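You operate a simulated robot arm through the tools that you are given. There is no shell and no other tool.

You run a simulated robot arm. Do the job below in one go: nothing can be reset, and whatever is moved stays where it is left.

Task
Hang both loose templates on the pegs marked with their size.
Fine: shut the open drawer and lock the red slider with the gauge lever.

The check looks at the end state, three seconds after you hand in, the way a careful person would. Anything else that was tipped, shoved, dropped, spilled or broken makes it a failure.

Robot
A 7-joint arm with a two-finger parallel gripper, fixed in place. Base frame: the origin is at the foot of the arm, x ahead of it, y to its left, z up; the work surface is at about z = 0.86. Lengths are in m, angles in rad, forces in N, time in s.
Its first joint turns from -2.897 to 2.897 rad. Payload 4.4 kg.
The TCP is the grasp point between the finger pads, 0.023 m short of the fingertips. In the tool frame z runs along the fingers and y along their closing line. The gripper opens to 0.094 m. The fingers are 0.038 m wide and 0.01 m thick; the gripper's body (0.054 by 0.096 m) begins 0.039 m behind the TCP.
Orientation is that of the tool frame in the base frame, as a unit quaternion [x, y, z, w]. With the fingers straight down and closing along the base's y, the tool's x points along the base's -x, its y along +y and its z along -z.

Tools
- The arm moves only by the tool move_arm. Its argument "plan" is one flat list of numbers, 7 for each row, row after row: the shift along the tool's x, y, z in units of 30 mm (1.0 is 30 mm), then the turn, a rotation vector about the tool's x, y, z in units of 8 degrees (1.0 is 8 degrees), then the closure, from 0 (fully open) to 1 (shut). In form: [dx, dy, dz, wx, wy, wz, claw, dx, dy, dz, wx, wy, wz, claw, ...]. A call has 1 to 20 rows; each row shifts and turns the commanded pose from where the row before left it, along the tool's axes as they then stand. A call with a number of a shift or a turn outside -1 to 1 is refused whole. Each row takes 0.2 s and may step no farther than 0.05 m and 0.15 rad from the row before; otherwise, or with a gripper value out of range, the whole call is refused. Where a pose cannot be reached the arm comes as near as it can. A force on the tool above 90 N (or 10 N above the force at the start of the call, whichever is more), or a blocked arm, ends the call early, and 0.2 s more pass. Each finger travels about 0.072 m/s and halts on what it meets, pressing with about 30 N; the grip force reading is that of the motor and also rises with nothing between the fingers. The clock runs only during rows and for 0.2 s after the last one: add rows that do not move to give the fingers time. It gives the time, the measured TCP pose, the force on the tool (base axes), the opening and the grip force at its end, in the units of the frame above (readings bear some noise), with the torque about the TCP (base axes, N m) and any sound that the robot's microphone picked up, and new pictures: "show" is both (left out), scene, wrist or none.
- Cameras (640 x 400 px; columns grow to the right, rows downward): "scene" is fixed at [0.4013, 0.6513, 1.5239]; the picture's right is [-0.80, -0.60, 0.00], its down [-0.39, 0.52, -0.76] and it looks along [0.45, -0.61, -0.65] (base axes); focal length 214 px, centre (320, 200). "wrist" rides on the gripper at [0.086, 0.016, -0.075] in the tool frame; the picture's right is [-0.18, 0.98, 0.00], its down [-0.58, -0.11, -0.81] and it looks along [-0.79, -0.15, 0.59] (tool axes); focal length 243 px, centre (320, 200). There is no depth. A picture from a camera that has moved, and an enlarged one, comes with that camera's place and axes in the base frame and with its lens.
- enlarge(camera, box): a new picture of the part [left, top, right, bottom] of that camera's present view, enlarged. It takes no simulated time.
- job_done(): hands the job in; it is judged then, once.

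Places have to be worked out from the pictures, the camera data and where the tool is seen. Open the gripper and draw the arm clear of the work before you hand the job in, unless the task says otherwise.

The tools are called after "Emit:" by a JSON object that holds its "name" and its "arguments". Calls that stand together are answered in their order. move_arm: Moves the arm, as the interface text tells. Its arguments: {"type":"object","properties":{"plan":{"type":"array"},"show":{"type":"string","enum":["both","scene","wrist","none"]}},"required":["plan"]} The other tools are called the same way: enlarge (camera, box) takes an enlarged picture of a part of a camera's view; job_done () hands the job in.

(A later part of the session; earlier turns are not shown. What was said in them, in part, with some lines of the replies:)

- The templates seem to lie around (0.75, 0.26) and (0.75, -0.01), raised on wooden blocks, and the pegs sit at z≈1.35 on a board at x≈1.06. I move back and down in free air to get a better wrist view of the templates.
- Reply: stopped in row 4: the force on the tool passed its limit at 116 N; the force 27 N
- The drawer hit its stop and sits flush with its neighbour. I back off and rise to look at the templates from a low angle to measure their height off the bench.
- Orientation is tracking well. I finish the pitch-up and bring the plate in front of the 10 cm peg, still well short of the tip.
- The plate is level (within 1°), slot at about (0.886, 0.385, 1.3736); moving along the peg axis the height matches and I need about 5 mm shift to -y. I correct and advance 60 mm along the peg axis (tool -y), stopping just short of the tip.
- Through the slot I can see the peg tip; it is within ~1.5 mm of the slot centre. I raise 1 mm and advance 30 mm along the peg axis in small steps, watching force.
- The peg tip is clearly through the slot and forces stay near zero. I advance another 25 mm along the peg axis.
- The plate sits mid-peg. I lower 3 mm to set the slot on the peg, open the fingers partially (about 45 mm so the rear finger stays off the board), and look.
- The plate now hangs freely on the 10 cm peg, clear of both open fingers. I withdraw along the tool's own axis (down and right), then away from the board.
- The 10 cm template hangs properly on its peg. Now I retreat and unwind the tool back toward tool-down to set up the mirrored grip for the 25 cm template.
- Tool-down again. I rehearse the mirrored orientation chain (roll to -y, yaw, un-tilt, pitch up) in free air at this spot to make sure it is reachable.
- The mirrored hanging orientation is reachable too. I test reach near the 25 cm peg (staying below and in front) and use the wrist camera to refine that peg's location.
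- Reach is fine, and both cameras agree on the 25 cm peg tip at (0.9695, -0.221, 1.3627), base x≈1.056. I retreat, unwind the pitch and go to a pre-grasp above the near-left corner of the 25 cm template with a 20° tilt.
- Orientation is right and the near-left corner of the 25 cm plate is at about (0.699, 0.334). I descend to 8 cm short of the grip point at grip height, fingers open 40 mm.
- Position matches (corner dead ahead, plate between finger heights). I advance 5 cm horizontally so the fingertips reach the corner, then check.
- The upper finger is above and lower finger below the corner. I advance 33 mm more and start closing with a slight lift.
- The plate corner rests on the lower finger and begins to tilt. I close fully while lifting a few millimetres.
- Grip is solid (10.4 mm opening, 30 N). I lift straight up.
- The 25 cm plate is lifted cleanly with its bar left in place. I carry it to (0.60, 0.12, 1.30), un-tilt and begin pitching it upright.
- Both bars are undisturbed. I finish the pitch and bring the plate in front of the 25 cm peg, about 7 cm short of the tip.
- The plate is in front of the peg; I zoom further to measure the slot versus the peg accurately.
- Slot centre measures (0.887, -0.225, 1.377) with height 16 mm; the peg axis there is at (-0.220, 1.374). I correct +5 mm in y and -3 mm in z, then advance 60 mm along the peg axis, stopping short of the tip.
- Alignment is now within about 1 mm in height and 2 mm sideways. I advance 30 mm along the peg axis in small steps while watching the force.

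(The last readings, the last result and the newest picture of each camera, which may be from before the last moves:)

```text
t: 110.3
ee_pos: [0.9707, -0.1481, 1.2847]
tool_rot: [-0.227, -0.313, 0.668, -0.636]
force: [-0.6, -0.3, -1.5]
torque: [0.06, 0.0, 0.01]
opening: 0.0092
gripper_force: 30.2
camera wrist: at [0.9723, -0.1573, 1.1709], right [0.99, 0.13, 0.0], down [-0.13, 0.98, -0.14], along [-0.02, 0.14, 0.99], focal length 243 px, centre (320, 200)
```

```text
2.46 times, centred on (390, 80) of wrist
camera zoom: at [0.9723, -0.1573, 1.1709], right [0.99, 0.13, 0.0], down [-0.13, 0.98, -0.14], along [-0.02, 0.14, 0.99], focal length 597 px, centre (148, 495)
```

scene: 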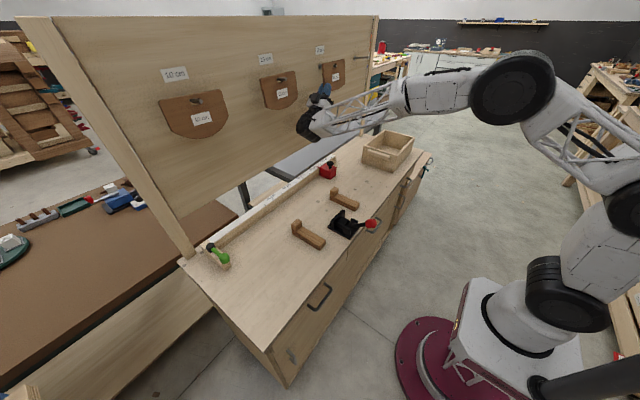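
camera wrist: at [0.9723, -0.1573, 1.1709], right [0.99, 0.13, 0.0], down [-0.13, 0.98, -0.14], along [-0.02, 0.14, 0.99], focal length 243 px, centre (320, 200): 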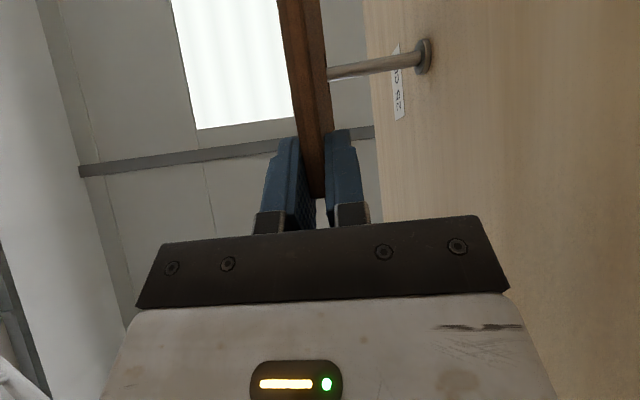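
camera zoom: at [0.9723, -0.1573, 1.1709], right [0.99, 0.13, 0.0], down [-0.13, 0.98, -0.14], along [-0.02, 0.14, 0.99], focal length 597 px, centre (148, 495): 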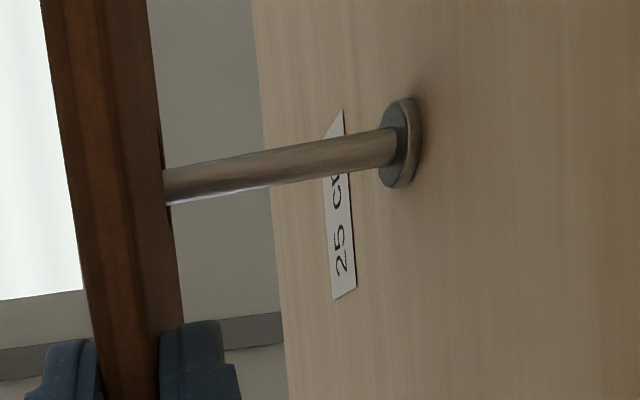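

The peg passes through the slot with no contact force. I advance another 25 mm, set the plate down 3 mm onto the peg and open the fingers partially.

Emit:
{"name": "move_arm", "arguments": {"plan": [0, 0.278, 0, 0, 0, 0, 1, 0, 0.278, 0, 0, 0, 0, 1, 0, 0.278, 0, 0, 0, 0, 1, 0, 0, 0, 0, 0, 0, 1], "show": "both"}}

Emit:
{"name": "enlarge", "arguments": {"camera": "scene", "box": [300, 50, 360, 90]}}

```text
t: 111.3
ee_pos: [0.9942, -0.1486, 1.2825]
tool_rot: [-0.227, -0.313, 0.669, -0.635]
force: [-0.8, 0.1, -0.8]
torque: [0.06, -0.03, -0.02]
opening: 0.0094
gripper_force: 30.5
camera wrist: at [0.9971, -0.1576, 1.1671], right [0.99, 0.13, 0.0], down [-0.13, 0.98, -0.14], along [-0.02, 0.14, 0.99], focal length 243 px, centre (320, 200)
```

scene: 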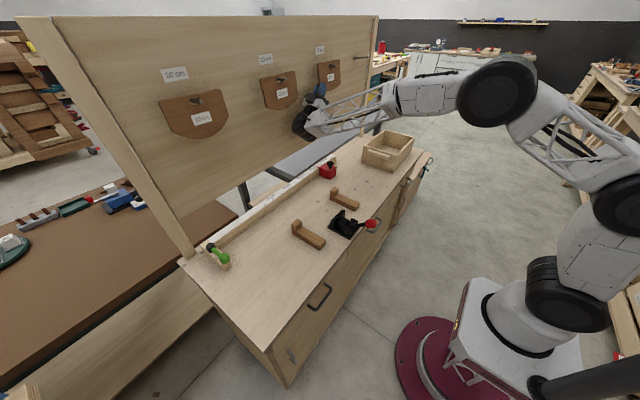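
wrist: 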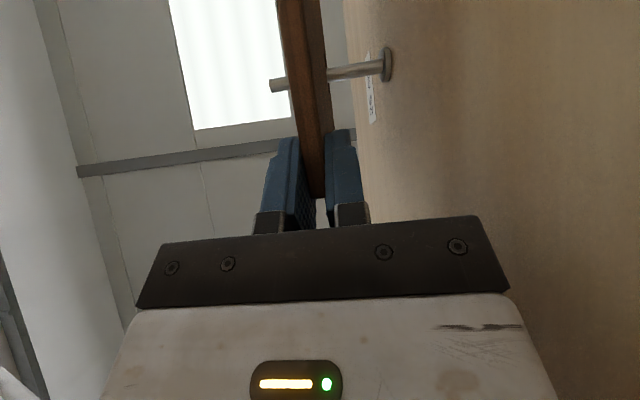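

```text
10.00 times, centred on (330, 70) of scene
camera zoom: at [0.4013, 0.6513, 1.5239], right [-0.8, -0.6, 0.0], down [-0.39, 0.52, -0.76], along [0.45, -0.61, -0.65], focal length 2145 px, centre (220, 1500)
```

zoom: 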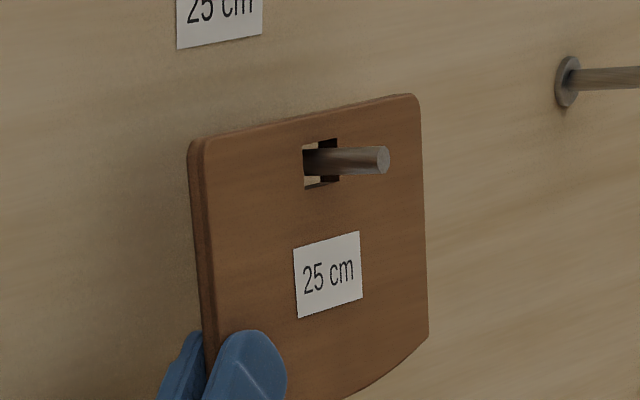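

Mid-peg now. I lower 3 mm and open the fingers to about 42 mm.

Emit:
{"name": "move_arm", "arguments": {"plan": [0.07, 0.013, -0.07, 0, 0, 0, 1, 0, 0, 0, 0, 0, 0, 0.85, 0, 0, 0, 0, 0, 0, 0.7, 0, 0, 0, 0, 0, 0, 0.55, 0, 0, 0, 0, 0, 0, 0.55, 0, 0, 0, 0, 0, 0, 0.55], "show": "both"}}

Emit:
{"name": "enlarge", "arguments": {"camera": "scene", "box": [300, 50, 360, 90]}}

Emit:
{"name": "enlarge", "arguments": {"camera": "wrist", "box": [200, 0, 460, 240]}}

```text
t: 112.7
ee_pos: [0.9955, -0.1493, 1.279]
tool_rot: [-0.228, -0.312, 0.668, -0.636]
force: [0.7, -1.0, -0.6]
torque: [0.0, -0.01, 0.01]
opening: 0.0423
gripper_force: 0.1
camera wrist: at [0.997, -0.1576, 1.1641], right [0.99, 0.13, 0.0], down [-0.13, 0.98, -0.14], along [-0.02, 0.14, 0.99], focal length 243 px, centre (320, 200)
```

scene: 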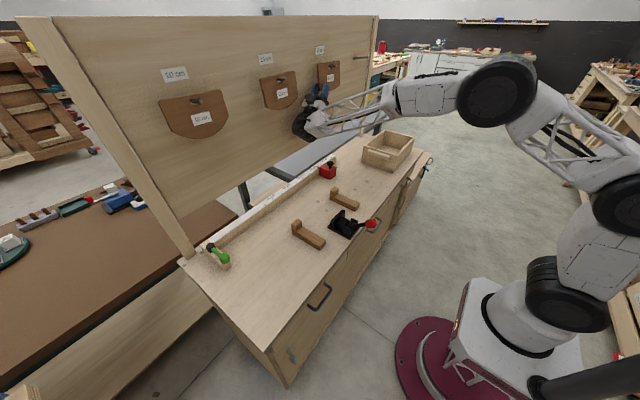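
wrist: 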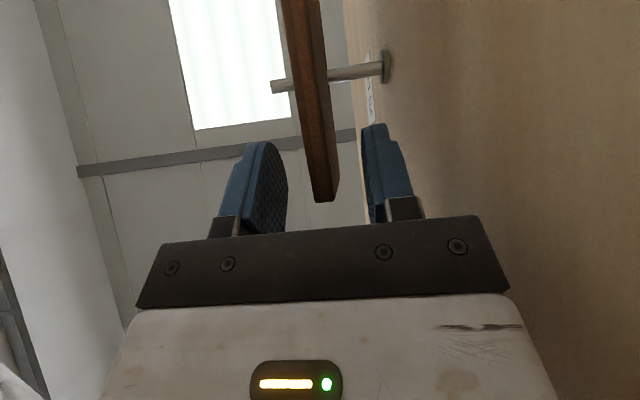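

```text
10.00 times, centred on (330, 70) of scene
camera zoom: at [0.4013, 0.6513, 1.5239], right [-0.8, -0.6, 0.0], down [-0.39, 0.52, -0.76], along [0.45, -0.61, -0.65], focal length 2145 px, centre (220, 1500)
```

zoom: 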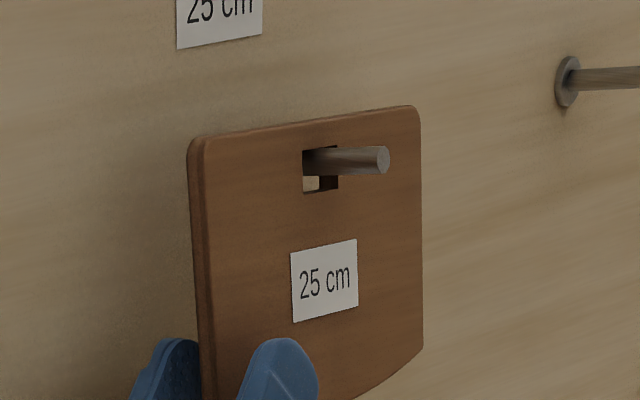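

```text
1.67 times, centred on (330, 120) of wrist
camera zoom: at [0.997, -0.1576, 1.1641], right [0.99, 0.13, 0.0], down [-0.13, 0.98, -0.14], along [-0.02, 0.14, 0.99], focal length 404 px, centre (303, 333)
```

zoom: 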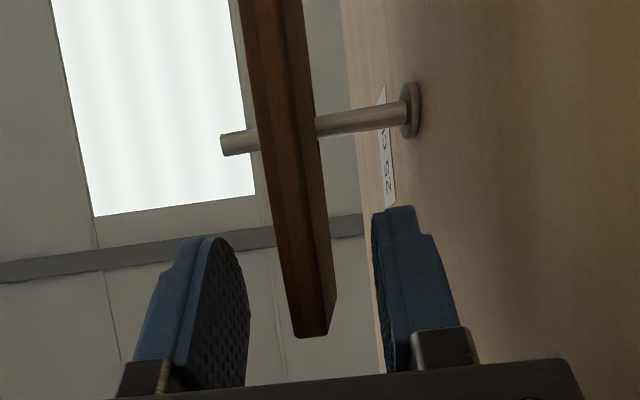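

The 25 cm plate hangs freely on its peg between the open fingers. I withdraw along the tool axis and then away from the board.

Emit:
{"name": "move_arm", "arguments": {"plan": [0, 0, -0.5, 0, 0, 0, 0.55, 0, 0, -0.6, 0, 0, 0, 0.55, 0, 0, -0.7, 0, 0, 0, 0.55, 0, 0, -0.7, 0, 0, 0, 0.55, 0, -0.8, 0, 0, 0, 0, 0.55, 0, -0.9, 0, 0, 0, 0, 0.55, 0, -0.9, 0, 0, 0, 0, 0.55, 0, -0.9, 0, 0, 0, 0, 0.55, 0, -0.9, 0, 0, 0, 0, 0.55, 0, 0, 0, 0, 0, 0, 0.55], "show": "both"}}

Emit:
{"name": "enlarge", "arguments": {"camera": "scene", "box": [150, 30, 380, 160]}}

```text
t: 114.9
ee_pos: [0.8566, -0.0946, 1.2438]
tool_rot: [-0.227, -0.312, 0.669, -0.635]
force: [-0.3, 1.0, -1.2]
torque: [0.01, -0.01, -0.02]
opening: 0.0422
gripper_force: 0.2
camera wrist: at [0.8592, -0.104, 1.1289], right [0.99, 0.13, 0.0], down [-0.13, 0.98, -0.14], along [-0.02, 0.14, 0.99], focal length 243 px, centre (320, 200)
```

scene: 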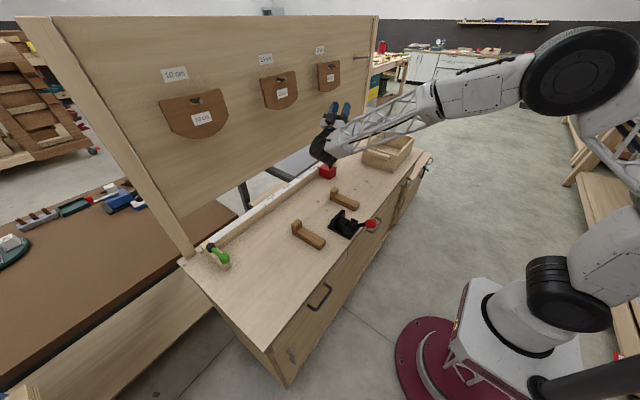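
wrist: 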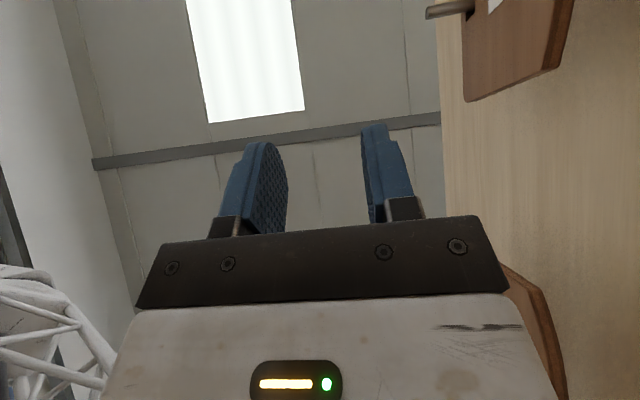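

```text
2.78 times, centred on (265, 95) of scene
camera zoom: at [0.4013, 0.6513, 1.5239], right [-0.8, -0.6, 0.0], down [-0.39, 0.52, -0.76], along [0.45, -0.61, -0.65], focal length 597 px, centre (473, 492)
```

zoom: 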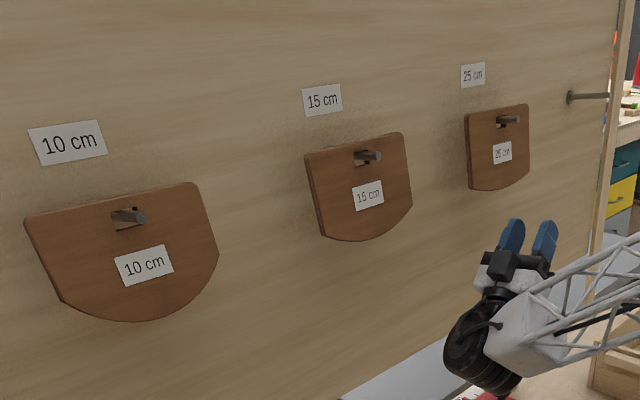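

Both templates hang on the right pegs, and the 15 cm one is untouched. I unwind the arm back to tool-down to inspect the gauge lever.

Emit:
{"name": "move_arm", "arguments": {"plan": [-0.465, -0.793, -0.371, 0, 0, 0, 0.55, -0.465, -0.793, -0.371, 0, 0, 0, 0.55, -0.465, -0.793, -0.371, 0, 0, 0, 0.55, -0.465, -0.793, -0.371, 0, 0, 0, 0.55, -0.465, -0.793, -0.371, 0, 0, 0, 0.55, -0.465, -0.793, -0.371, 0, 0, 0, 0.55, -0.465, -0.793, -0.371, 0, 0, 0, 0.55, -0.465, -0.793, -0.371, 0, 0, 0, 0.55, -0.465, -0.793, -0.371, 0, 0, 0, 0.55, -0.465, -0.793, -0.371, 0, 0, 0, 0.55, -0.465, -0.793, -0.371, 0, 0, 0, 0.55, 0, 0, 0, -0.663, 0, -0.663, 0.55, 0, 0, 0, -0.663, 0, -0.663, 0.55, 0, 0, 0, -0.663, 0, -0.663, 0.55, 0, 0, 0, -0.663, 0, -0.663, 0.55, 0, 0, 0, -0.663, 0, -0.663, 0.55, 0, 0, 0, -0.663, 0, -0.663, 0.55, 0, 0, 0, -0.663, 0, -0.663, 0.55, 0, 0, 0, -0.663, 0, -0.663, 0.55, 0, 0, 0, -0.663, 0, -0.663, 0.55], "show": "none"}}

Emit:
{"name": "move_arm", "arguments": {"plan": [0, 0, 0, -0.663, 0, -0.663, 0.55, 0, 0, 0, -0.663, 0, -0.663, 0.55, 0, 0, 0, 0, 0.9375, 0, 0.55, 0, 0, 0, 0, 0.9375, 0, 0.55, 0, 0, 0, 0, 0.9375, 0, 0.55, 0, 0, 0, 0, 0.9375, 0, 0.55, 0, 0, 0, 0, 0.9375, 0, 0.55, 0, 0, 0, 0, 0.9375, 0, 0.55, 0, 0, 0, -0.9375, 0, 0, 0.55, 0, 0, 0, -0.9375, 0, 0, 0.55, 0, 0, 0, -0.9375, 0, 0, 0.55, 0, 0, 0, -0.9375, 0, 0, 0.55, 0, 0, 0, -0.9375, 0, 0, 0.55, 0, 0, 0, -0.9375, 0, 0, 0.55, 0, 0, 0, -0.9375, 0, 0, 0.55, 0, 0, 0, -0.9375, 0, 0, 0.55, 0, 0, 0, -0.9375, 0, 0, 0.55, 0, 0, 0, -0.9375, 0, 0, 0.55, 0, 0, 0, -0.9375, 0, 0, 0.55, 0, 0, 0, -0.9375, 0, 0, 0.55], "show": "both"}}

Emit:
{"name": "enlarge", "arguments": {"camera": "scene", "box": [185, 225, 265, 285]}}

Emit:
{"name": "enlarge", "arguments": {"camera": "scene", "box": [290, 150, 390, 215]}}

```text
t: 119.1
ee_pos: [0.6007, 0.1004, 1.2993]
tool_rot: [0.183, -0.612, 0.683, -0.354]
force: [-0.7, -0.1, 0.8]
torque: [-0.01, 0.04, 0.0]
opening: 0.0424
gripper_force: 0.2
```

```text
t: 123.3
ee_pos: [0.6003, 0.0991, 1.3]
tool_rot: [-0.001, 1.0, 0.001, 0.002]
force: [-0.5, -0.8, 0.3]
torque: [-0.01, 0.0, 0.0]
opening: 0.0422
gripper_force: 0.1
camera wrist: at [0.514, 0.1147, 1.3738], right [0.18, 0.98, 0.0], down [0.58, -0.11, 0.81], along [0.8, -0.15, -0.59], focal length 243 px, centre (320, 200)
```

scene: 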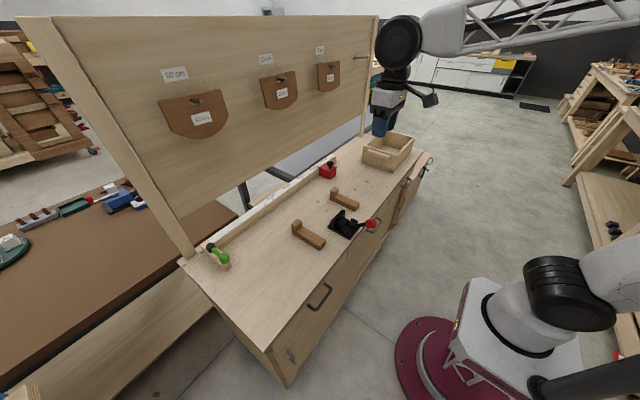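
wrist: 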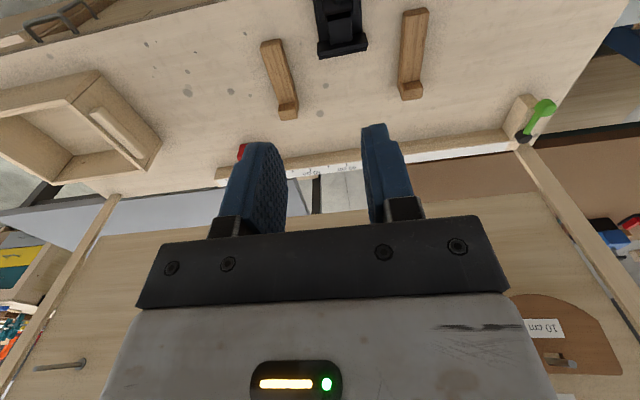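

```text
6.67 times, centred on (225, 255) of scene
camera zoom: at [0.4013, 0.6513, 1.5239], right [-0.8, -0.6, 0.0], down [-0.39, 0.52, -0.76], along [0.45, -0.61, -0.65], focal length 1430 px, centre (953, -167)
```

zoom: 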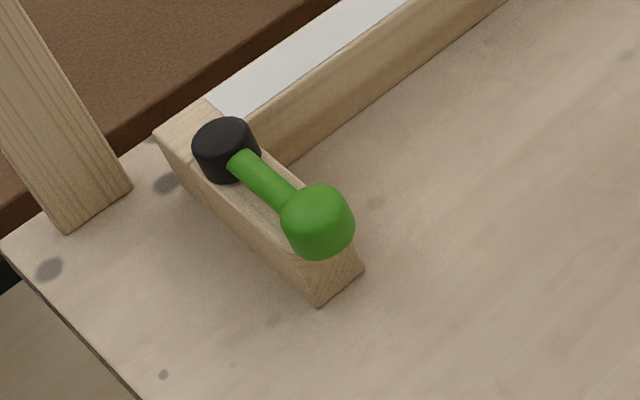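

```text
6.15 times, centred on (340, 182) of scene
camera zoom: at [0.4013, 0.6513, 1.5239], right [-0.8, -0.6, 0.0], down [-0.39, 0.52, -0.76], along [0.45, -0.61, -0.65], focal length 1320 px, centre (197, 308)
```

zoom: 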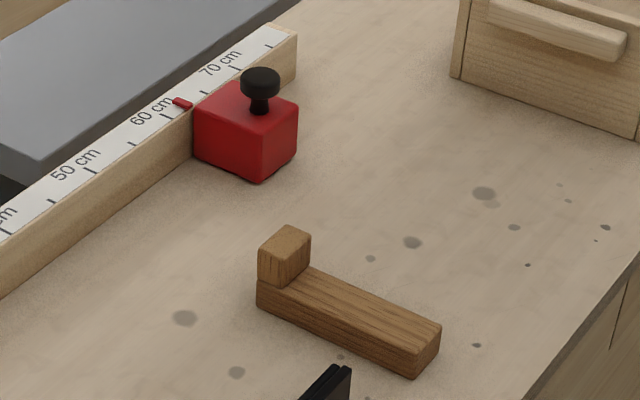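

The gauge lever is the green handle on a black pivot on top of the end block (around (0.98, 0.52)). I move closer to inspect it with the wrist camera.

Emit:
{"name": "move_arm", "arguments": {"plan": [-0.256, 0.846, 0.385, 0, 0, 0, 0, -0.256, 0.846, 0.385, 0, 0, 0, 0, -0.256, 0.846, 0.385, 0, 0, 0, 0, -0.256, 0.846, 0.385, 0, 0, 0, 0, -0.256, 0.846, 0.385, 0, 0, 0, 0, -0.256, 0.846, 0.385, 0, 0, 0, 0, -0.256, 0.846, 0.385, 0, 0, 0, 0, -0.256, 0.846, 0.385, 0, 0, 0, 0, -0.256, 0.846, 0.385, 0, 0, 0, 0, -0.256, 0.846, 0.385, 0, 0, 0, 0, -0.256, 0.846, 0.385, 0, 0, 0, 0, -0.256, 0.846, 0.385, 0, 0, 0, 0, -0.256, 0.846, 0.385, 0, 0, 0, 0, 0, 0, 0, 0, 0, 0, 0], "show": "both"}}

Emit:
{"name": "enlarge", "arguments": {"camera": "wrist", "box": [280, 80, 480, 210]}}

Emit:
{"name": "enlarge", "arguments": {"camera": "wrist", "box": [180, 60, 420, 220]}}

```text
t: 126.3
ee_pos: [0.7014, 0.4308, 1.1501]
tool_rot: [-0.001, 1.0, 0.0, 0.002]
force: [0.2, 0.0, -0.6]
torque: [0.01, -0.02, -0.01]
opening: 0.0941
gripper_force: 0.1
camera wrist: at [0.6147, 0.4456, 1.2235], right [0.18, 0.98, 0.0], down [0.58, -0.11, 0.81], along [0.79, -0.15, -0.59], focal length 243 px, centre (320, 200)
```

scene: 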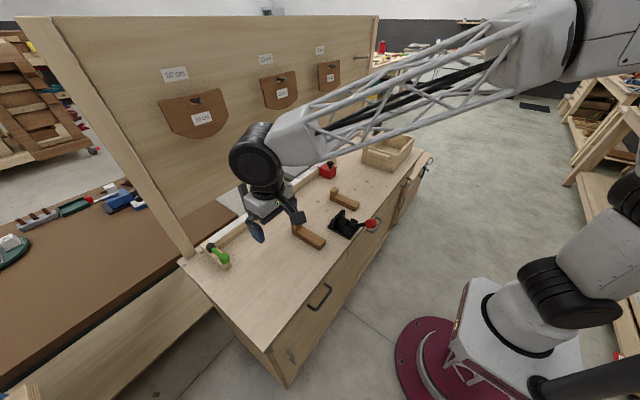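
wrist: 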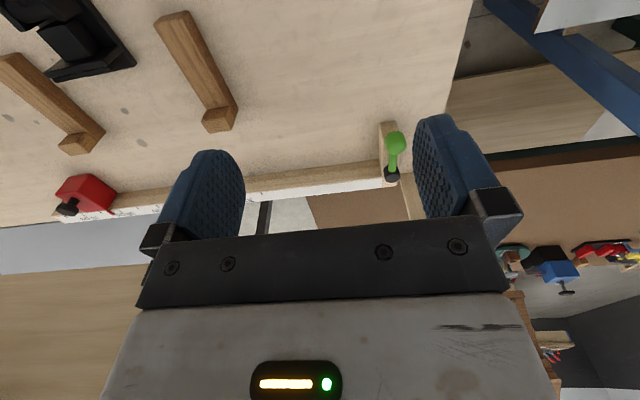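

```text
3.08 times, centred on (380, 145) of wrist
camera zoom: at [0.6147, 0.4456, 1.2235], right [0.18, 0.98, 0.0], down [0.58, -0.11, 0.81], along [0.79, -0.15, -0.59], focal length 746 px, centre (135, 369)
```

zoom: 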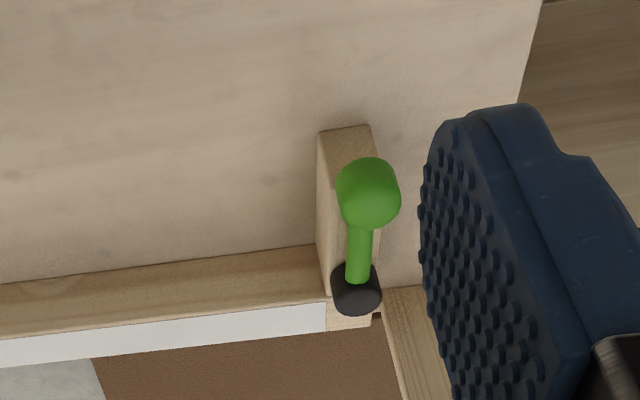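

```text
2.50 times, centred on (300, 140) of wrist
camera zoom: at [0.6147, 0.4456, 1.2235], right [0.18, 0.98, 0.0], down [0.58, -0.11, 0.81], along [0.79, -0.15, -0.59], focal length 606 px, centre (370, 350)
```

zoom: 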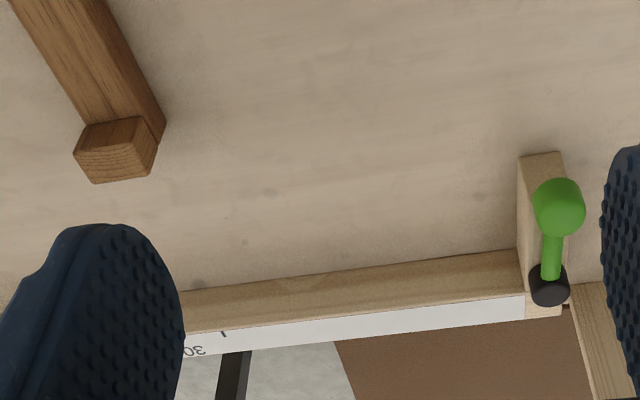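

The lever is horizontal: pivot ≈(0.965, 0.516), green knob ≈(0.885, 0.516, 0.931). I close the fingers, pitch the tool 40° forward and go above the +y side of the knob to test which way it turns.

Emit:
{"name": "move_arm", "arguments": {"plan": [0, 0, 0, 0, -1, 0, 1, 0, 0, 0, 0, -1, 0, 1, 0, 0, 0, 0, -1, 0, 1, 0, 0, 0, 0, -1, 0, 1, 0, 0, 0, 0, -1, 0, 1, -0.191, 0.479, 0.789, 0, 0, 0, 1, -0.191, 0.479, 0.789, 0, 0, 0, 1, -0.191, 0.479, 0.789, 0, 0, 0, 1, -0.191, 0.479, 0.789, 0, 0, 0, 1, -0.191, 0.479, 0.789, 0, 0, 0, 1, -0.191, 0.479, 0.789, 0, 0, 0, 1, -0.191, 0.479, 0.789, 0, 0, 0, 1, -0.191, 0.479, 0.789, 0, 0, 0, 1, -0.191, 0.479, 0.789, 0, 0, 0, 1, 0, 0, 0, 0, 0, 0, 1], "show": "both"}}

Emit:
{"name": "enlarge", "arguments": {"camera": "wrist", "box": [200, 40, 440, 200]}}

Emit:
{"name": "enlarge", "arguments": {"camera": "scene", "box": [180, 210, 280, 280]}}

```text
t: 129.5
ee_pos: [0.8765, 0.5588, 1.0186]
tool_rot: [-0.001, 0.939, 0.0, 0.343]
force: [0.5, -0.5, 0.1]
torque: [0.02, 0.01, 0.01]
opening: 0.0
gripper_force: 30.1
camera wrist: at [0.7635, 0.5747, 1.0192], right [0.14, 0.98, 0.12], down [-0.08, -0.11, 0.99], along [0.99, -0.15, 0.06], focal length 243 px, centre (320, 200)
```

scene: 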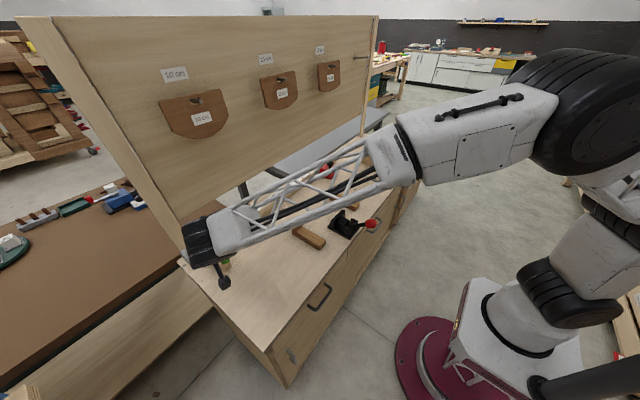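
wrist: 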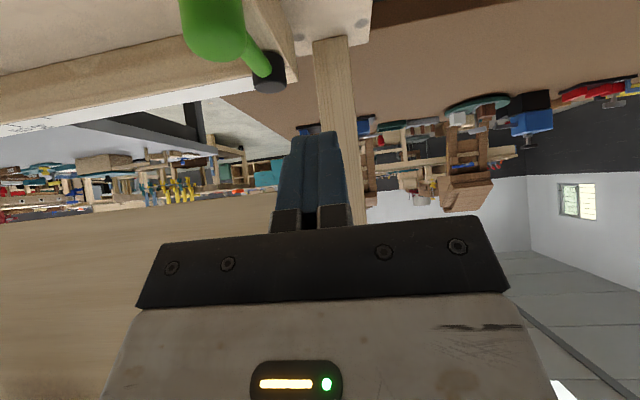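

```text
2.50 times, centred on (320, 120) of wrist
camera zoom: at [0.7635, 0.5747, 1.0192], right [0.14, 0.98, 0.12], down [-0.08, -0.11, 0.99], along [0.99, -0.15, 0.06], focal length 606 px, centre (320, 400)
```

zoom: 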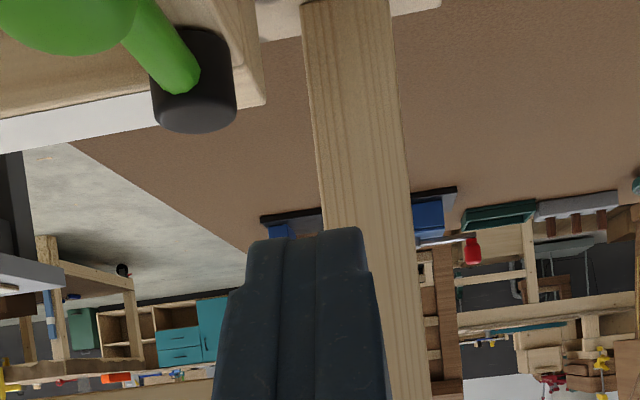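

```text
5.71 times, centred on (230, 245) of scene
camera zoom: at [0.4013, 0.6513, 1.5239], right [-0.8, -0.6, 0.0], down [-0.39, 0.52, -0.76], along [0.45, -0.61, -0.65], focal length 1226 px, centre (834, -57)
```

zoom: 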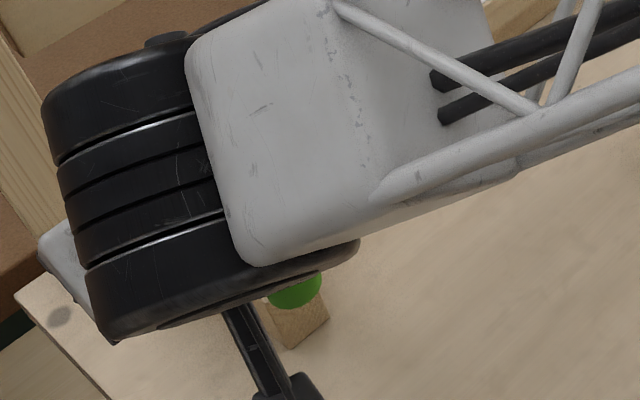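

The knob is seen at (0.883, 0.514, 0.931), left of my closed fingers. I lower the fingers beside the knob on its +y side.

Emit:
{"name": "move_arm", "arguments": {"plan": [0.562, 0, 0.669, 0, 0, 0, 1, 0.562, 0, 0.669, 0, 0, 0, 1, 0.562, 0, 0.669, 0, 0, 0, 1, 0, 0, 0, 0, 0, 0, 1], "show": "both"}}

Emit:
{"name": "enlarge", "arguments": {"camera": "wrist", "box": [140, 0, 440, 200]}}

```text
t: 130.5
ee_pos: [0.8768, 0.5585, 0.9398]
tool_rot: [-0.001, 0.939, 0.001, 0.344]
force: [-0.7, -1.0, 1.0]
torque: [-0.01, 0.01, 0.0]
opening: 0.0
gripper_force: 29.7
camera wrist: at [0.7636, 0.5747, 0.9409], right [0.14, 0.98, 0.12], down [-0.08, -0.11, 0.99], along [0.99, -0.15, 0.06], focal length 243 px, centre (320, 200)
```

scene: 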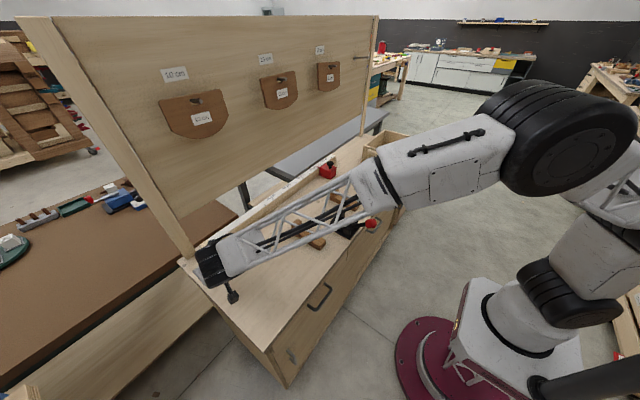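
wrist: 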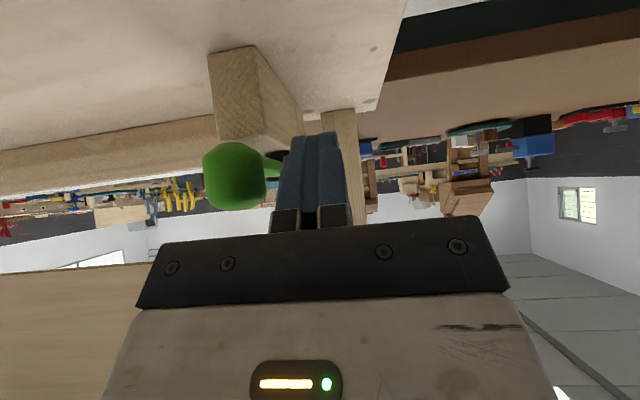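

```text
2.00 times, centred on (290, 100) of wrist
camera zoom: at [0.7636, 0.5747, 0.9409], right [0.14, 0.98, 0.12], down [-0.08, -0.11, 0.99], along [0.99, -0.15, 0.06], focal length 485 px, centre (380, 400)
```

zoom: 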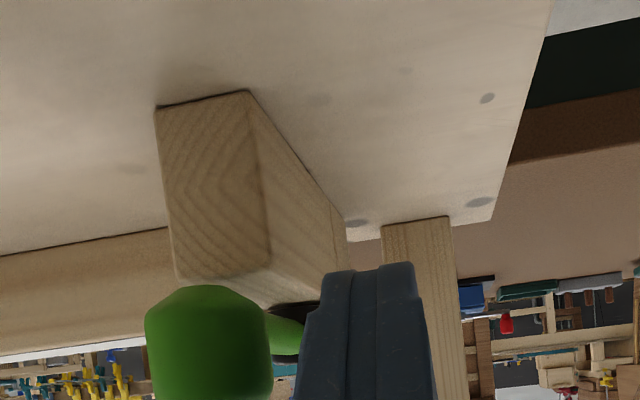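

The fingers stand right beside the knob. I push gently toward -y: 22 mm in small steps, then read the force and look.

Emit:
{"name": "move_arm", "arguments": {"plan": [0, -0.2, 0, 0, 0, 0, 1, 0, -0.2, 0, 0, 0, 0, 1, 0, -0.1, 0, 0, 0, 0, 1, 0, -0.1, 0, 0, 0, 0, 1, 0, -0.07, 0, 0, 0, 0, 1, 0, -0.07, 0, 0, 0, 0, 1, 0, 0, 0, 0, 0, 0, 1], "show": "wrist"}}

Emit:
{"name": "enlarge", "arguments": {"camera": "wrist", "box": [140, 0, 440, 200]}}

```text
t: 132.1
ee_pos: [0.8775, 0.5373, 0.9398]
tool_rot: [-0.001, 0.939, 0.0, 0.343]
force: [0.3, -1.3, -0.9]
torque: [0.0, 0.02, 0.02]
opening: 0.0001
gripper_force: 29.3
camera wrist: at [0.7633, 0.5529, 0.9413], right [0.14, 0.98, 0.12], down [-0.08, -0.11, 0.99], along [0.99, -0.15, 0.06], focal length 243 px, centre (320, 200)
```

wrist: 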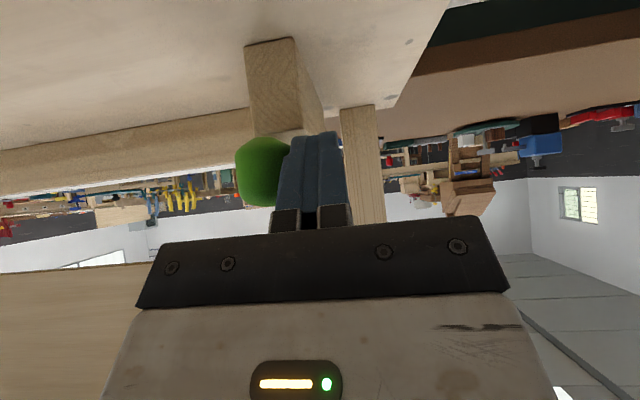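

```text
2.00 times, centred on (290, 100) of wrist
camera zoom: at [0.7633, 0.5529, 0.9413], right [0.14, 0.98, 0.12], down [-0.08, -0.11, 0.99], along [0.99, -0.15, 0.06], focal length 485 px, centre (380, 400)
```

zoom: 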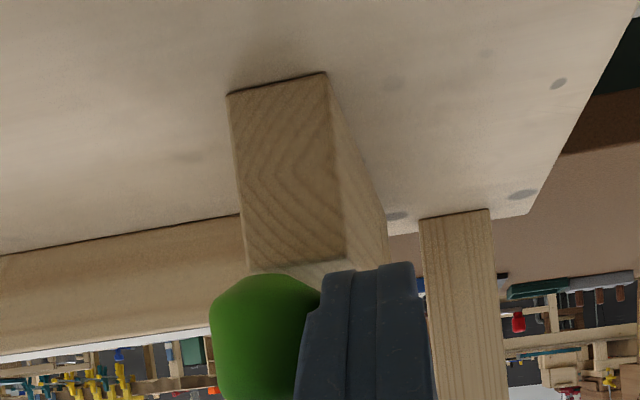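

Contact made with barely any force, and the knob seems to have shifted slightly toward -y relative to the block. I push another 12 mm in small steps to confirm it moves.

Emit:
{"name": "move_arm", "arguments": {"plan": [0, -0.1, 0, 0, 0, 0, 1, 0, -0.1, 0, 0, 0, 0, 1, 0, -0.1, 0, 0, 0, 0, 1, 0, -0.1, 0, 0, 0, 0, 1, 0, 0, 0, 0, 0, 0, 1], "show": "wrist"}}

Emit:
{"name": "enlarge", "arguments": {"camera": "wrist", "box": [140, 0, 440, 200]}}

```text
t: 133.3
ee_pos: [0.8769, 0.5248, 0.9401]
tool_rot: [0.0, 0.939, 0.0, 0.344]
force: [-0.3, 0.3, 0.0]
torque: [-0.01, 0.0, 0.0]
opening: 0.0001
gripper_force: 29.9
camera wrist: at [0.7633, 0.5406, 0.9412], right [0.14, 0.98, 0.12], down [-0.08, -0.11, 0.99], along [0.99, -0.15, 0.06], focal length 243 px, centre (320, 200)
```

wrist: 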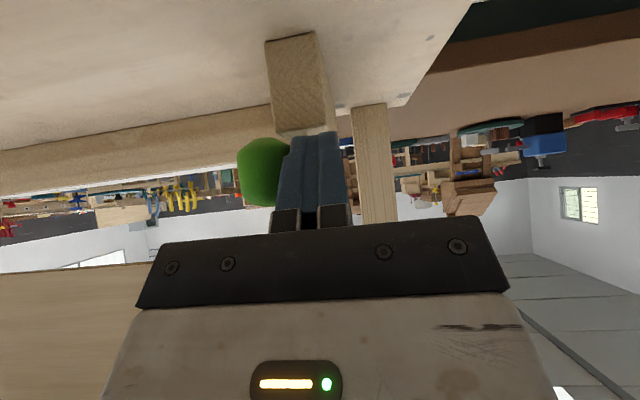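

```text
2.00 times, centred on (290, 100) of wrist
camera zoom: at [0.7633, 0.5406, 0.9412], right [0.14, 0.98, 0.12], down [-0.08, -0.11, 0.99], along [0.99, -0.15, 0.06], focal length 485 px, centre (380, 400)
```

zoom: 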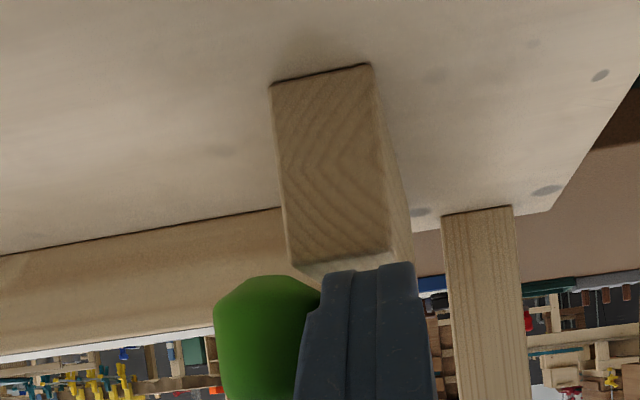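

The knob follows the finger toward -y with almost no resistance, so the lever swings that way (parallel to the ruler). I continue pushing along its arc.

Emit:
{"name": "move_arm", "arguments": {"plan": [-0.082, -0.312, 0.069, 0, 0, 0, 1, -0.082, -0.312, 0.069, 0, 0, 0, 1, -0.082, -0.312, 0.069, 0, 0, 0, 1, -0.082, -0.312, 0.069, 0, 0, 0, 1, -0.082, -0.312, 0.069, 0, 0, 0, 1, 0, 0, 0, 0, 0, 0, 1], "show": "both"}}

Emit:
{"name": "enlarge", "arguments": {"camera": "wrist", "box": [140, 0, 440, 200]}}

```text
t: 134.7
ee_pos: [0.8939, 0.4796, 0.9407]
tool_rot: [-0.001, 0.939, 0.0, 0.344]
force: [1.3, 3.2, 1.9]
torque: [0.0, -0.09, 0.05]
opening: 0.0001
gripper_force: 29.8
camera wrist: at [0.78, 0.4937, 0.9417], right [0.14, 0.98, 0.12], down [-0.08, -0.11, 0.99], along [0.99, -0.15, 0.06], focal length 243 px, centre (320, 200)
```

scene: 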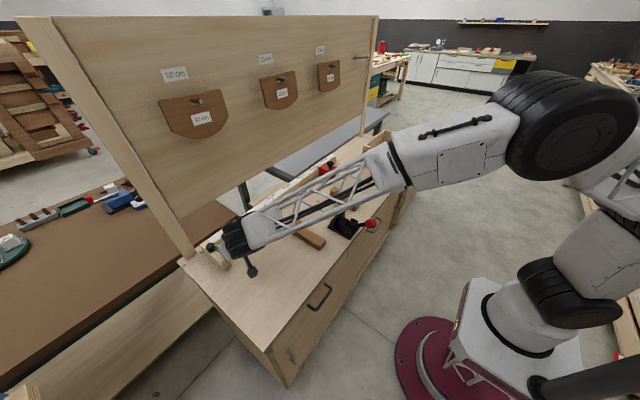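
wrist: 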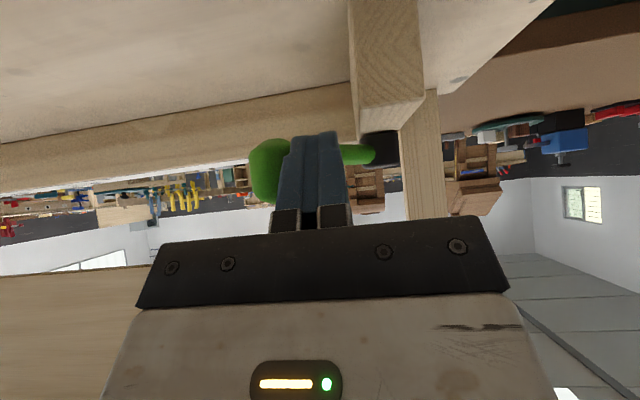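

```text
2.00 times, centred on (290, 100) of wrist
camera zoom: at [0.78, 0.4937, 0.9417], right [0.14, 0.98, 0.12], down [-0.08, -0.11, 0.99], along [0.99, -0.15, 0.06], focal length 485 px, centre (380, 400)
```

zoom: 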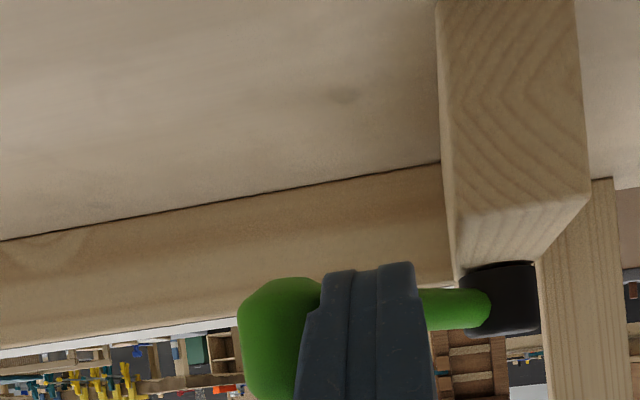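

The lever is at roughly 65°. I back off slightly, lower 12 mm so the finger front meets the rod, and push in +x to finish the swing toward parallel with the ruler.

Emit:
{"name": "move_arm", "arguments": {"plan": [0.128, 0, -0.107, 0, 0, 0, 1, 0.257, 0, 0.306, 0, 0, 0, 1, -0.128, 0, 0.107, 0, 0, 0, 1, -0.128, 0, 0.107, 0, 0, 0, 1, -0.128, 0, 0.107, 0, 0, 0, 1, -0.128, 0, 0.107, 0, 0, 0, 1, -0.128, 0, 0.107, 0, 0, 0, 1, -0.128, 0, 0.107, 0, 0, 0, 1, -0.128, 0, 0.107, 0, 0, 0, 1, 0, 0, 0, 0, 0, 0, 1], "show": "wrist"}}

Emit:
{"name": "enlarge", "arguments": {"camera": "wrist", "box": [140, 0, 440, 200]}}

```text
t: 136.5
ee_pos: [0.9137, 0.4797, 0.9275]
tool_rot: [-0.001, 0.94, -0.001, 0.34]
force: [-25.4, 3.3, 4.6]
torque: [-0.02, 0.06, -0.12]
opening: 0.0
gripper_force: 30.2
stopped in row 9: the force on the tool passed its limit at 106 N (the readings are from after the stop); the commanded pose is now the measured one
camera wrist: at [0.8008, 0.4951, 0.9283], right [0.14, 0.98, 0.12], down [-0.07, -0.11, 0.99], along [0.99, -0.15, 0.06], focal length 243 px, centre (320, 200)
```

wrist: 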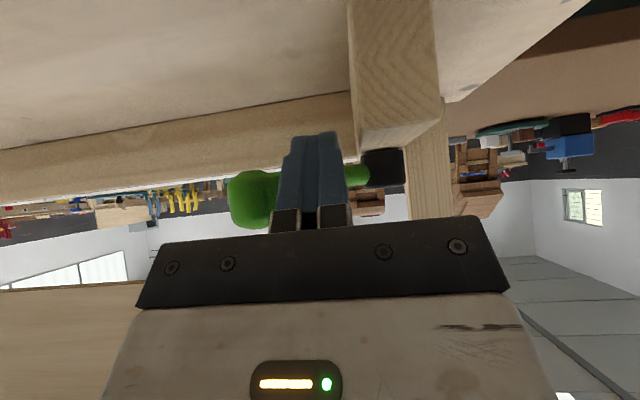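

```text
2.00 times, centred on (290, 100) of wrist
camera zoom: at [0.8008, 0.4951, 0.9283], right [0.14, 0.98, 0.12], down [-0.07, -0.11, 0.99], along [0.99, -0.15, 0.06], focal length 485 px, centre (380, 400)
```

zoom: 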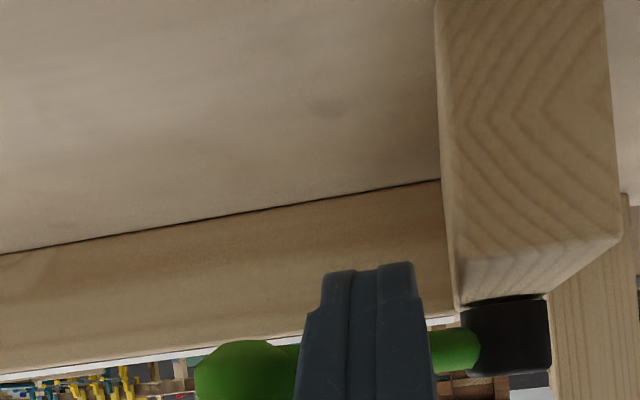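

The push stopped at the force limit; the lever may have reached its end stop around 70°. I back off and rise to see the lever's resulting position clearly.

Emit:
{"name": "move_arm", "arguments": {"plan": [0.511, 0, -0.429, 0, 0, 0, 1, 0.511, 0, -0.429, 0, 0, 0, 1, 0.511, 0, -0.429, 0, 0, 0, 1, -0.3, 0, -0.9, 0, 0, 0, 1, -0.3, 0, -0.9, 0, 0, 0, 1, -0.3, 0, -0.9, 0, 0, 0, 1, -0.3, 0, -0.9, 0, 0, 0, 1, -0.3, 0, -0.9, 0, 0, 0, 1, -0.3, 0, -0.9, 0, 0, 0, 1, 0, -0.9, -0.3, 0, 0, 0, 1, 0, -0.9, -0.3, 0, 0, 0, 1, 0, -0.9, -0.3, 0, 0, 0, 1, 0, 0, 0, 0, 0, 0, 1], "show": "both"}}

Emit:
{"name": "enlarge", "arguments": {"camera": "scene", "box": [180, 220, 280, 290]}}

Emit:
{"name": "enlarge", "arguments": {"camera": "wrist", "box": [280, 0, 520, 160]}}

```text
t: 139.3
ee_pos: [0.7757, 0.3978, 1.1073]
tool_rot: [-0.002, 0.94, 0.0, 0.341]
force: [-0.9, 0.4, -0.4]
torque: [-0.03, -0.01, -0.02]
opening: 0.0
gripper_force: 29.9
camera wrist: at [0.6623, 0.413, 1.1085], right [0.14, 0.98, 0.12], down [-0.07, -0.11, 0.99], along [0.99, -0.15, 0.06], focal length 243 px, centre (320, 200)
```

scene: 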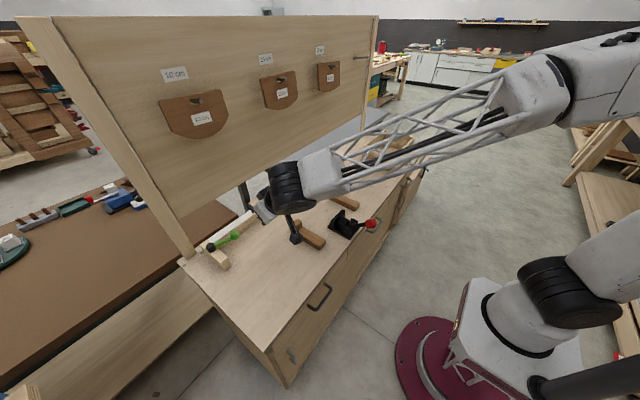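
wrist: 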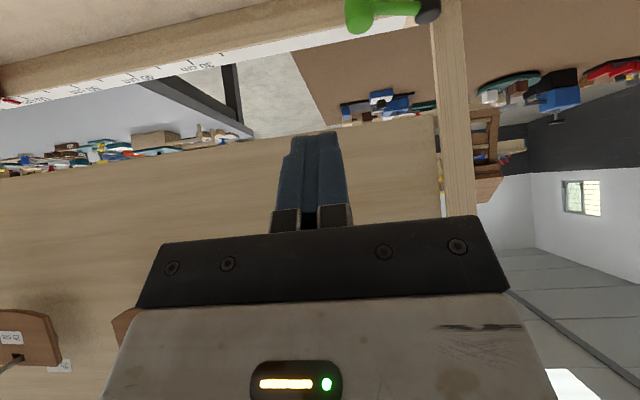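

```text
5.71 times, centred on (230, 255) of scene
camera zoom: at [0.4013, 0.6513, 1.5239], right [-0.8, -0.6, 0.0], down [-0.39, 0.52, -0.76], along [0.45, -0.61, -0.65], focal length 1226 px, centre (834, -114)
```

zoom: 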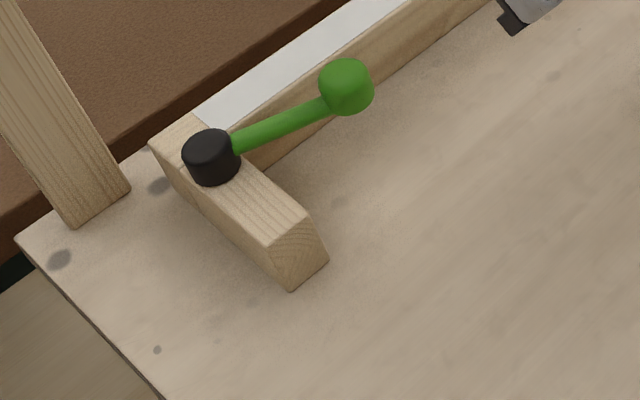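

```text
2.50 times, centred on (400, 80) of wrist
camera zoom: at [0.6623, 0.413, 1.1085], right [0.14, 0.98, 0.12], down [-0.07, -0.11, 0.99], along [0.99, -0.15, 0.06], focal length 606 px, centre (120, 500)
```

zoom: 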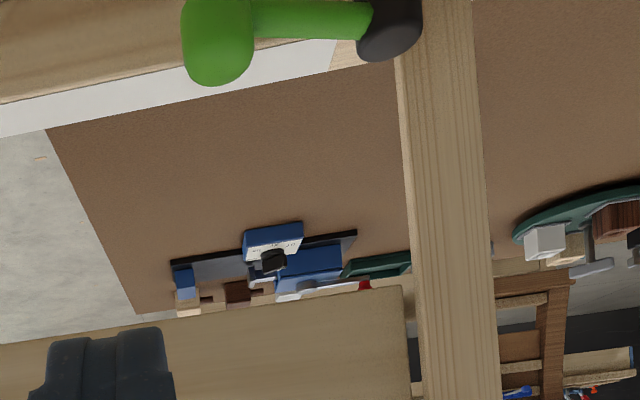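

The lever now points toward -y along the ruler, about 72° from its start, and it held firm against a hard stop there, so it is turned fully over. I lift, open the gripper and draw the arm clear for a final check of everything.

Emit:
{"name": "move_arm", "arguments": {"plan": [-0.643, 0, -0.766, 0, 0, 0, 1, -0.643, 0, -0.766, 0, 0, 0, 1, -0.643, 0, -0.766, 0, 0, 0, 1, -0.643, 0, -0.766, 0, 0, 0, 1, -0.643, 0, -0.766, 0, 0, 0, 1, 0, 0, 0, 0, 1, 0, 0.5, 0, 0, 0, 0, 1, 0, 0.3, 0, 0, 0, 0, 1, 0, 0, 0, 0, 0, 0, 1, 0, 0, 0, 0, 0, 0, 1, 0, 0], "show": "none"}}

Emit:
{"name": "move_arm", "arguments": {"plan": [0.776, -0.947, -0.341, 0, 0, 0, 0, 0.776, -0.947, -0.341, 0, 0, 0, 0, 0.776, -0.947, -0.341, 0, 0, 0, 0, 0.776, -0.947, -0.341, 0, 0, 0, 0, 0.776, -0.947, -0.341, 0, 0, 0, 0, 0.776, -0.947, -0.341, 0, 0, 0, 0, 0.776, -0.947, -0.341, 0, 0, 0, 0, 0.776, -0.947, -0.341, 0, 0, 0, 0, 0.776, -0.947, -0.341, 0, 0, 0, 0, 0.776, -0.947, -0.341, 0, 0, 0, 0, 0.776, -0.947, -0.341, 0, 0, 0, 0, 0.776, -0.947, -0.341, 0, 0, 0, 0, 0.776, -0.947, -0.341, 0, 0, 0, 0, 0.776, -0.947, -0.341, 0, 0, 0, 0, 0, 0, 0, 0, 0, 0, 0], "show": "both"}}

Emit:
{"name": "enlarge", "arguments": {"camera": "scene", "box": [260, 150, 450, 270]}}

Emit:
{"name": "enlarge", "arguments": {"camera": "scene", "box": [180, 220, 400, 400]}}

Emit:
{"name": "enlarge", "arguments": {"camera": "scene", "box": [140, 30, 370, 170]}}

Emit:
{"name": "enlarge", "arguments": {"camera": "scene", "box": [250, 190, 370, 270]}}

```text
t: 141.5
ee_pos: [0.7756, 0.3991, 1.2575]
tool_rot: [-0.001, 1.0, -0.001, -0.001]
force: [-0.9, 0.1, 0.4]
torque: [0.04, -0.03, 0.01]
opening: 0.094
gripper_force: 0.1
```

```text
t: 144.7
ee_pos: [0.4503, 0.0019, 1.402]
tool_rot: [0.0, 1.0, -0.001, 0.0]
force: [-0.9, 0.1, -0.6]
torque: [0.0, 0.0, 0.02]
opening: 0.0939
gripper_force: 0.1
camera wrist: at [0.3634, 0.0172, 1.4751], right [0.18, 0.98, 0.0], down [0.58, -0.11, 0.81], along [0.79, -0.15, -0.59], focal length 243 px, centre (320, 200)
```

scene: 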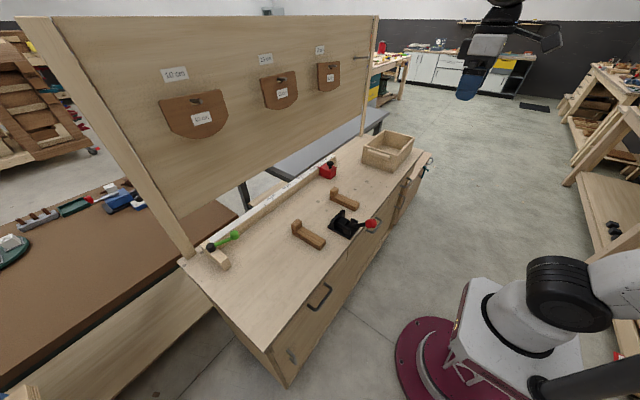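
wrist: 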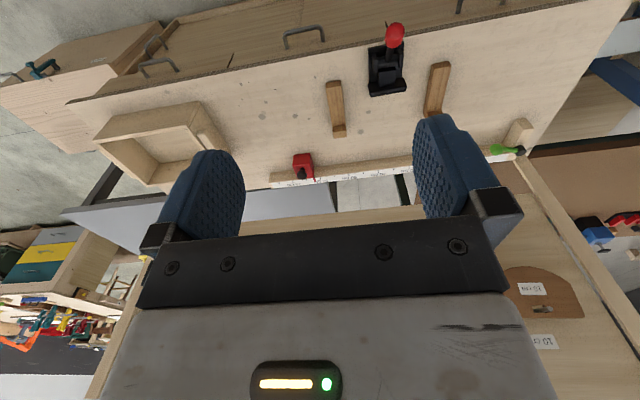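

```text
3.33 times, centred on (355, 210) of scene
camera zoom: at [0.4013, 0.6513, 1.5239], right [-0.8, -0.6, 0.0], down [-0.39, 0.52, -0.76], along [0.45, -0.61, -0.65], focal length 715 px, centre (203, 167)
```

zoom: 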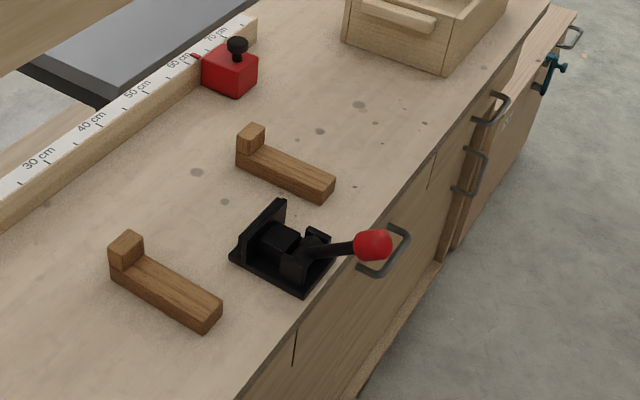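

```text
2.22 times, centred on (290, 310) of scene
camera zoom: at [0.4013, 0.6513, 1.5239], right [-0.8, -0.6, 0.0], down [-0.39, 0.52, -0.76], along [0.45, -0.61, -0.65], focal length 477 px, centre (387, -44)
```

zoom: 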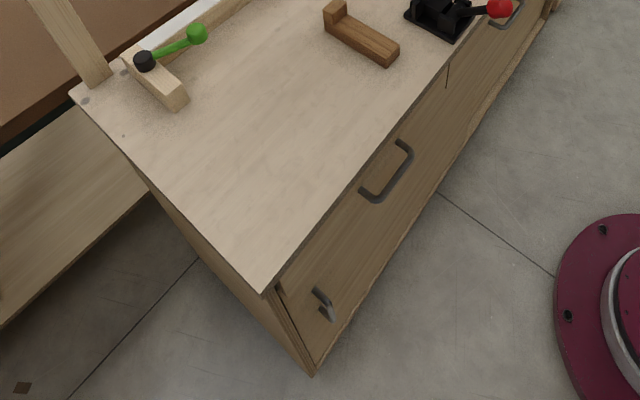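

```text
2.78 times, centred on (255, 100) of scene
camera zoom: at [0.4013, 0.6513, 1.5239], right [-0.8, -0.6, 0.0], down [-0.39, 0.52, -0.76], along [0.45, -0.61, -0.65], focal length 597 px, centre (501, 478)
```

zoom: 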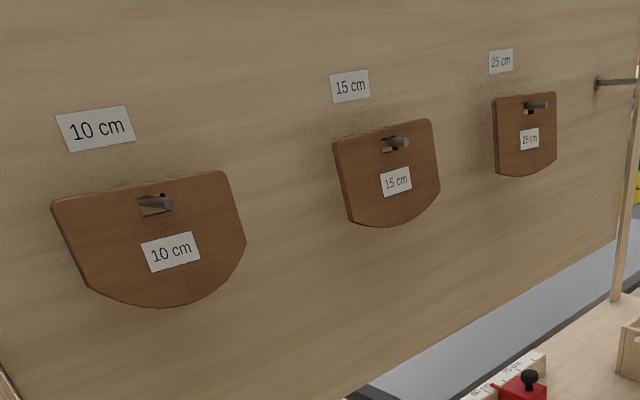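

```text
5.00 times, centred on (310, 230) of scene
camera zoom: at [0.4013, 0.6513, 1.5239], right [-0.8, -0.6, 0.0], down [-0.39, 0.52, -0.76], along [0.45, -0.61, -0.65], focal length 1072 px, centre (370, 50)
```

zoom: 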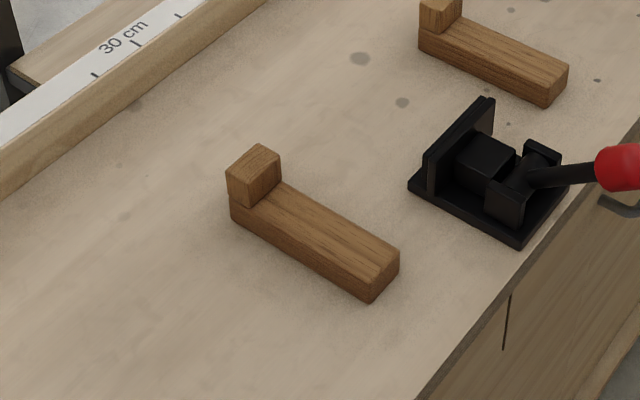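

Final check: both templates hang still on their matching pegs, the drawer is flush and shut, the gauge lever is swung to its stop along the ruler, the red slider is still at its original mark, and the bars, clamp and basket look unmoved. The gripper is open and the arm is clear, so I hand in.

Emit:
{"name": "job_done", "arguments": {}}

```text
The job is handed in.
```

I hung both loose templates on the pegs marked with their size, shut the open drawer and turned the gauge lever. The lever is the one part I couldn't confirm.

- **Templates:** the 10 cm and 25 cm plates hang freely on their own pegs. The 15 cm one was not touched.
- **Drawer:** it is pushed in to its stop and sits flush with its neighbour.
- **Gauge lever:** I took the green lever at the end of the ruler to be the gauge lever. I turned it about 72° toward the ruler, where it hit a firm stop. I did not test whether the red slider is actually locked, because nudging it could have moved it.
- **Everything else:** in the last pictures the red slider is at its original mark. The support bars, clamp and basket have not visibly moved.

The gripper is open and the arm is clear of the work.
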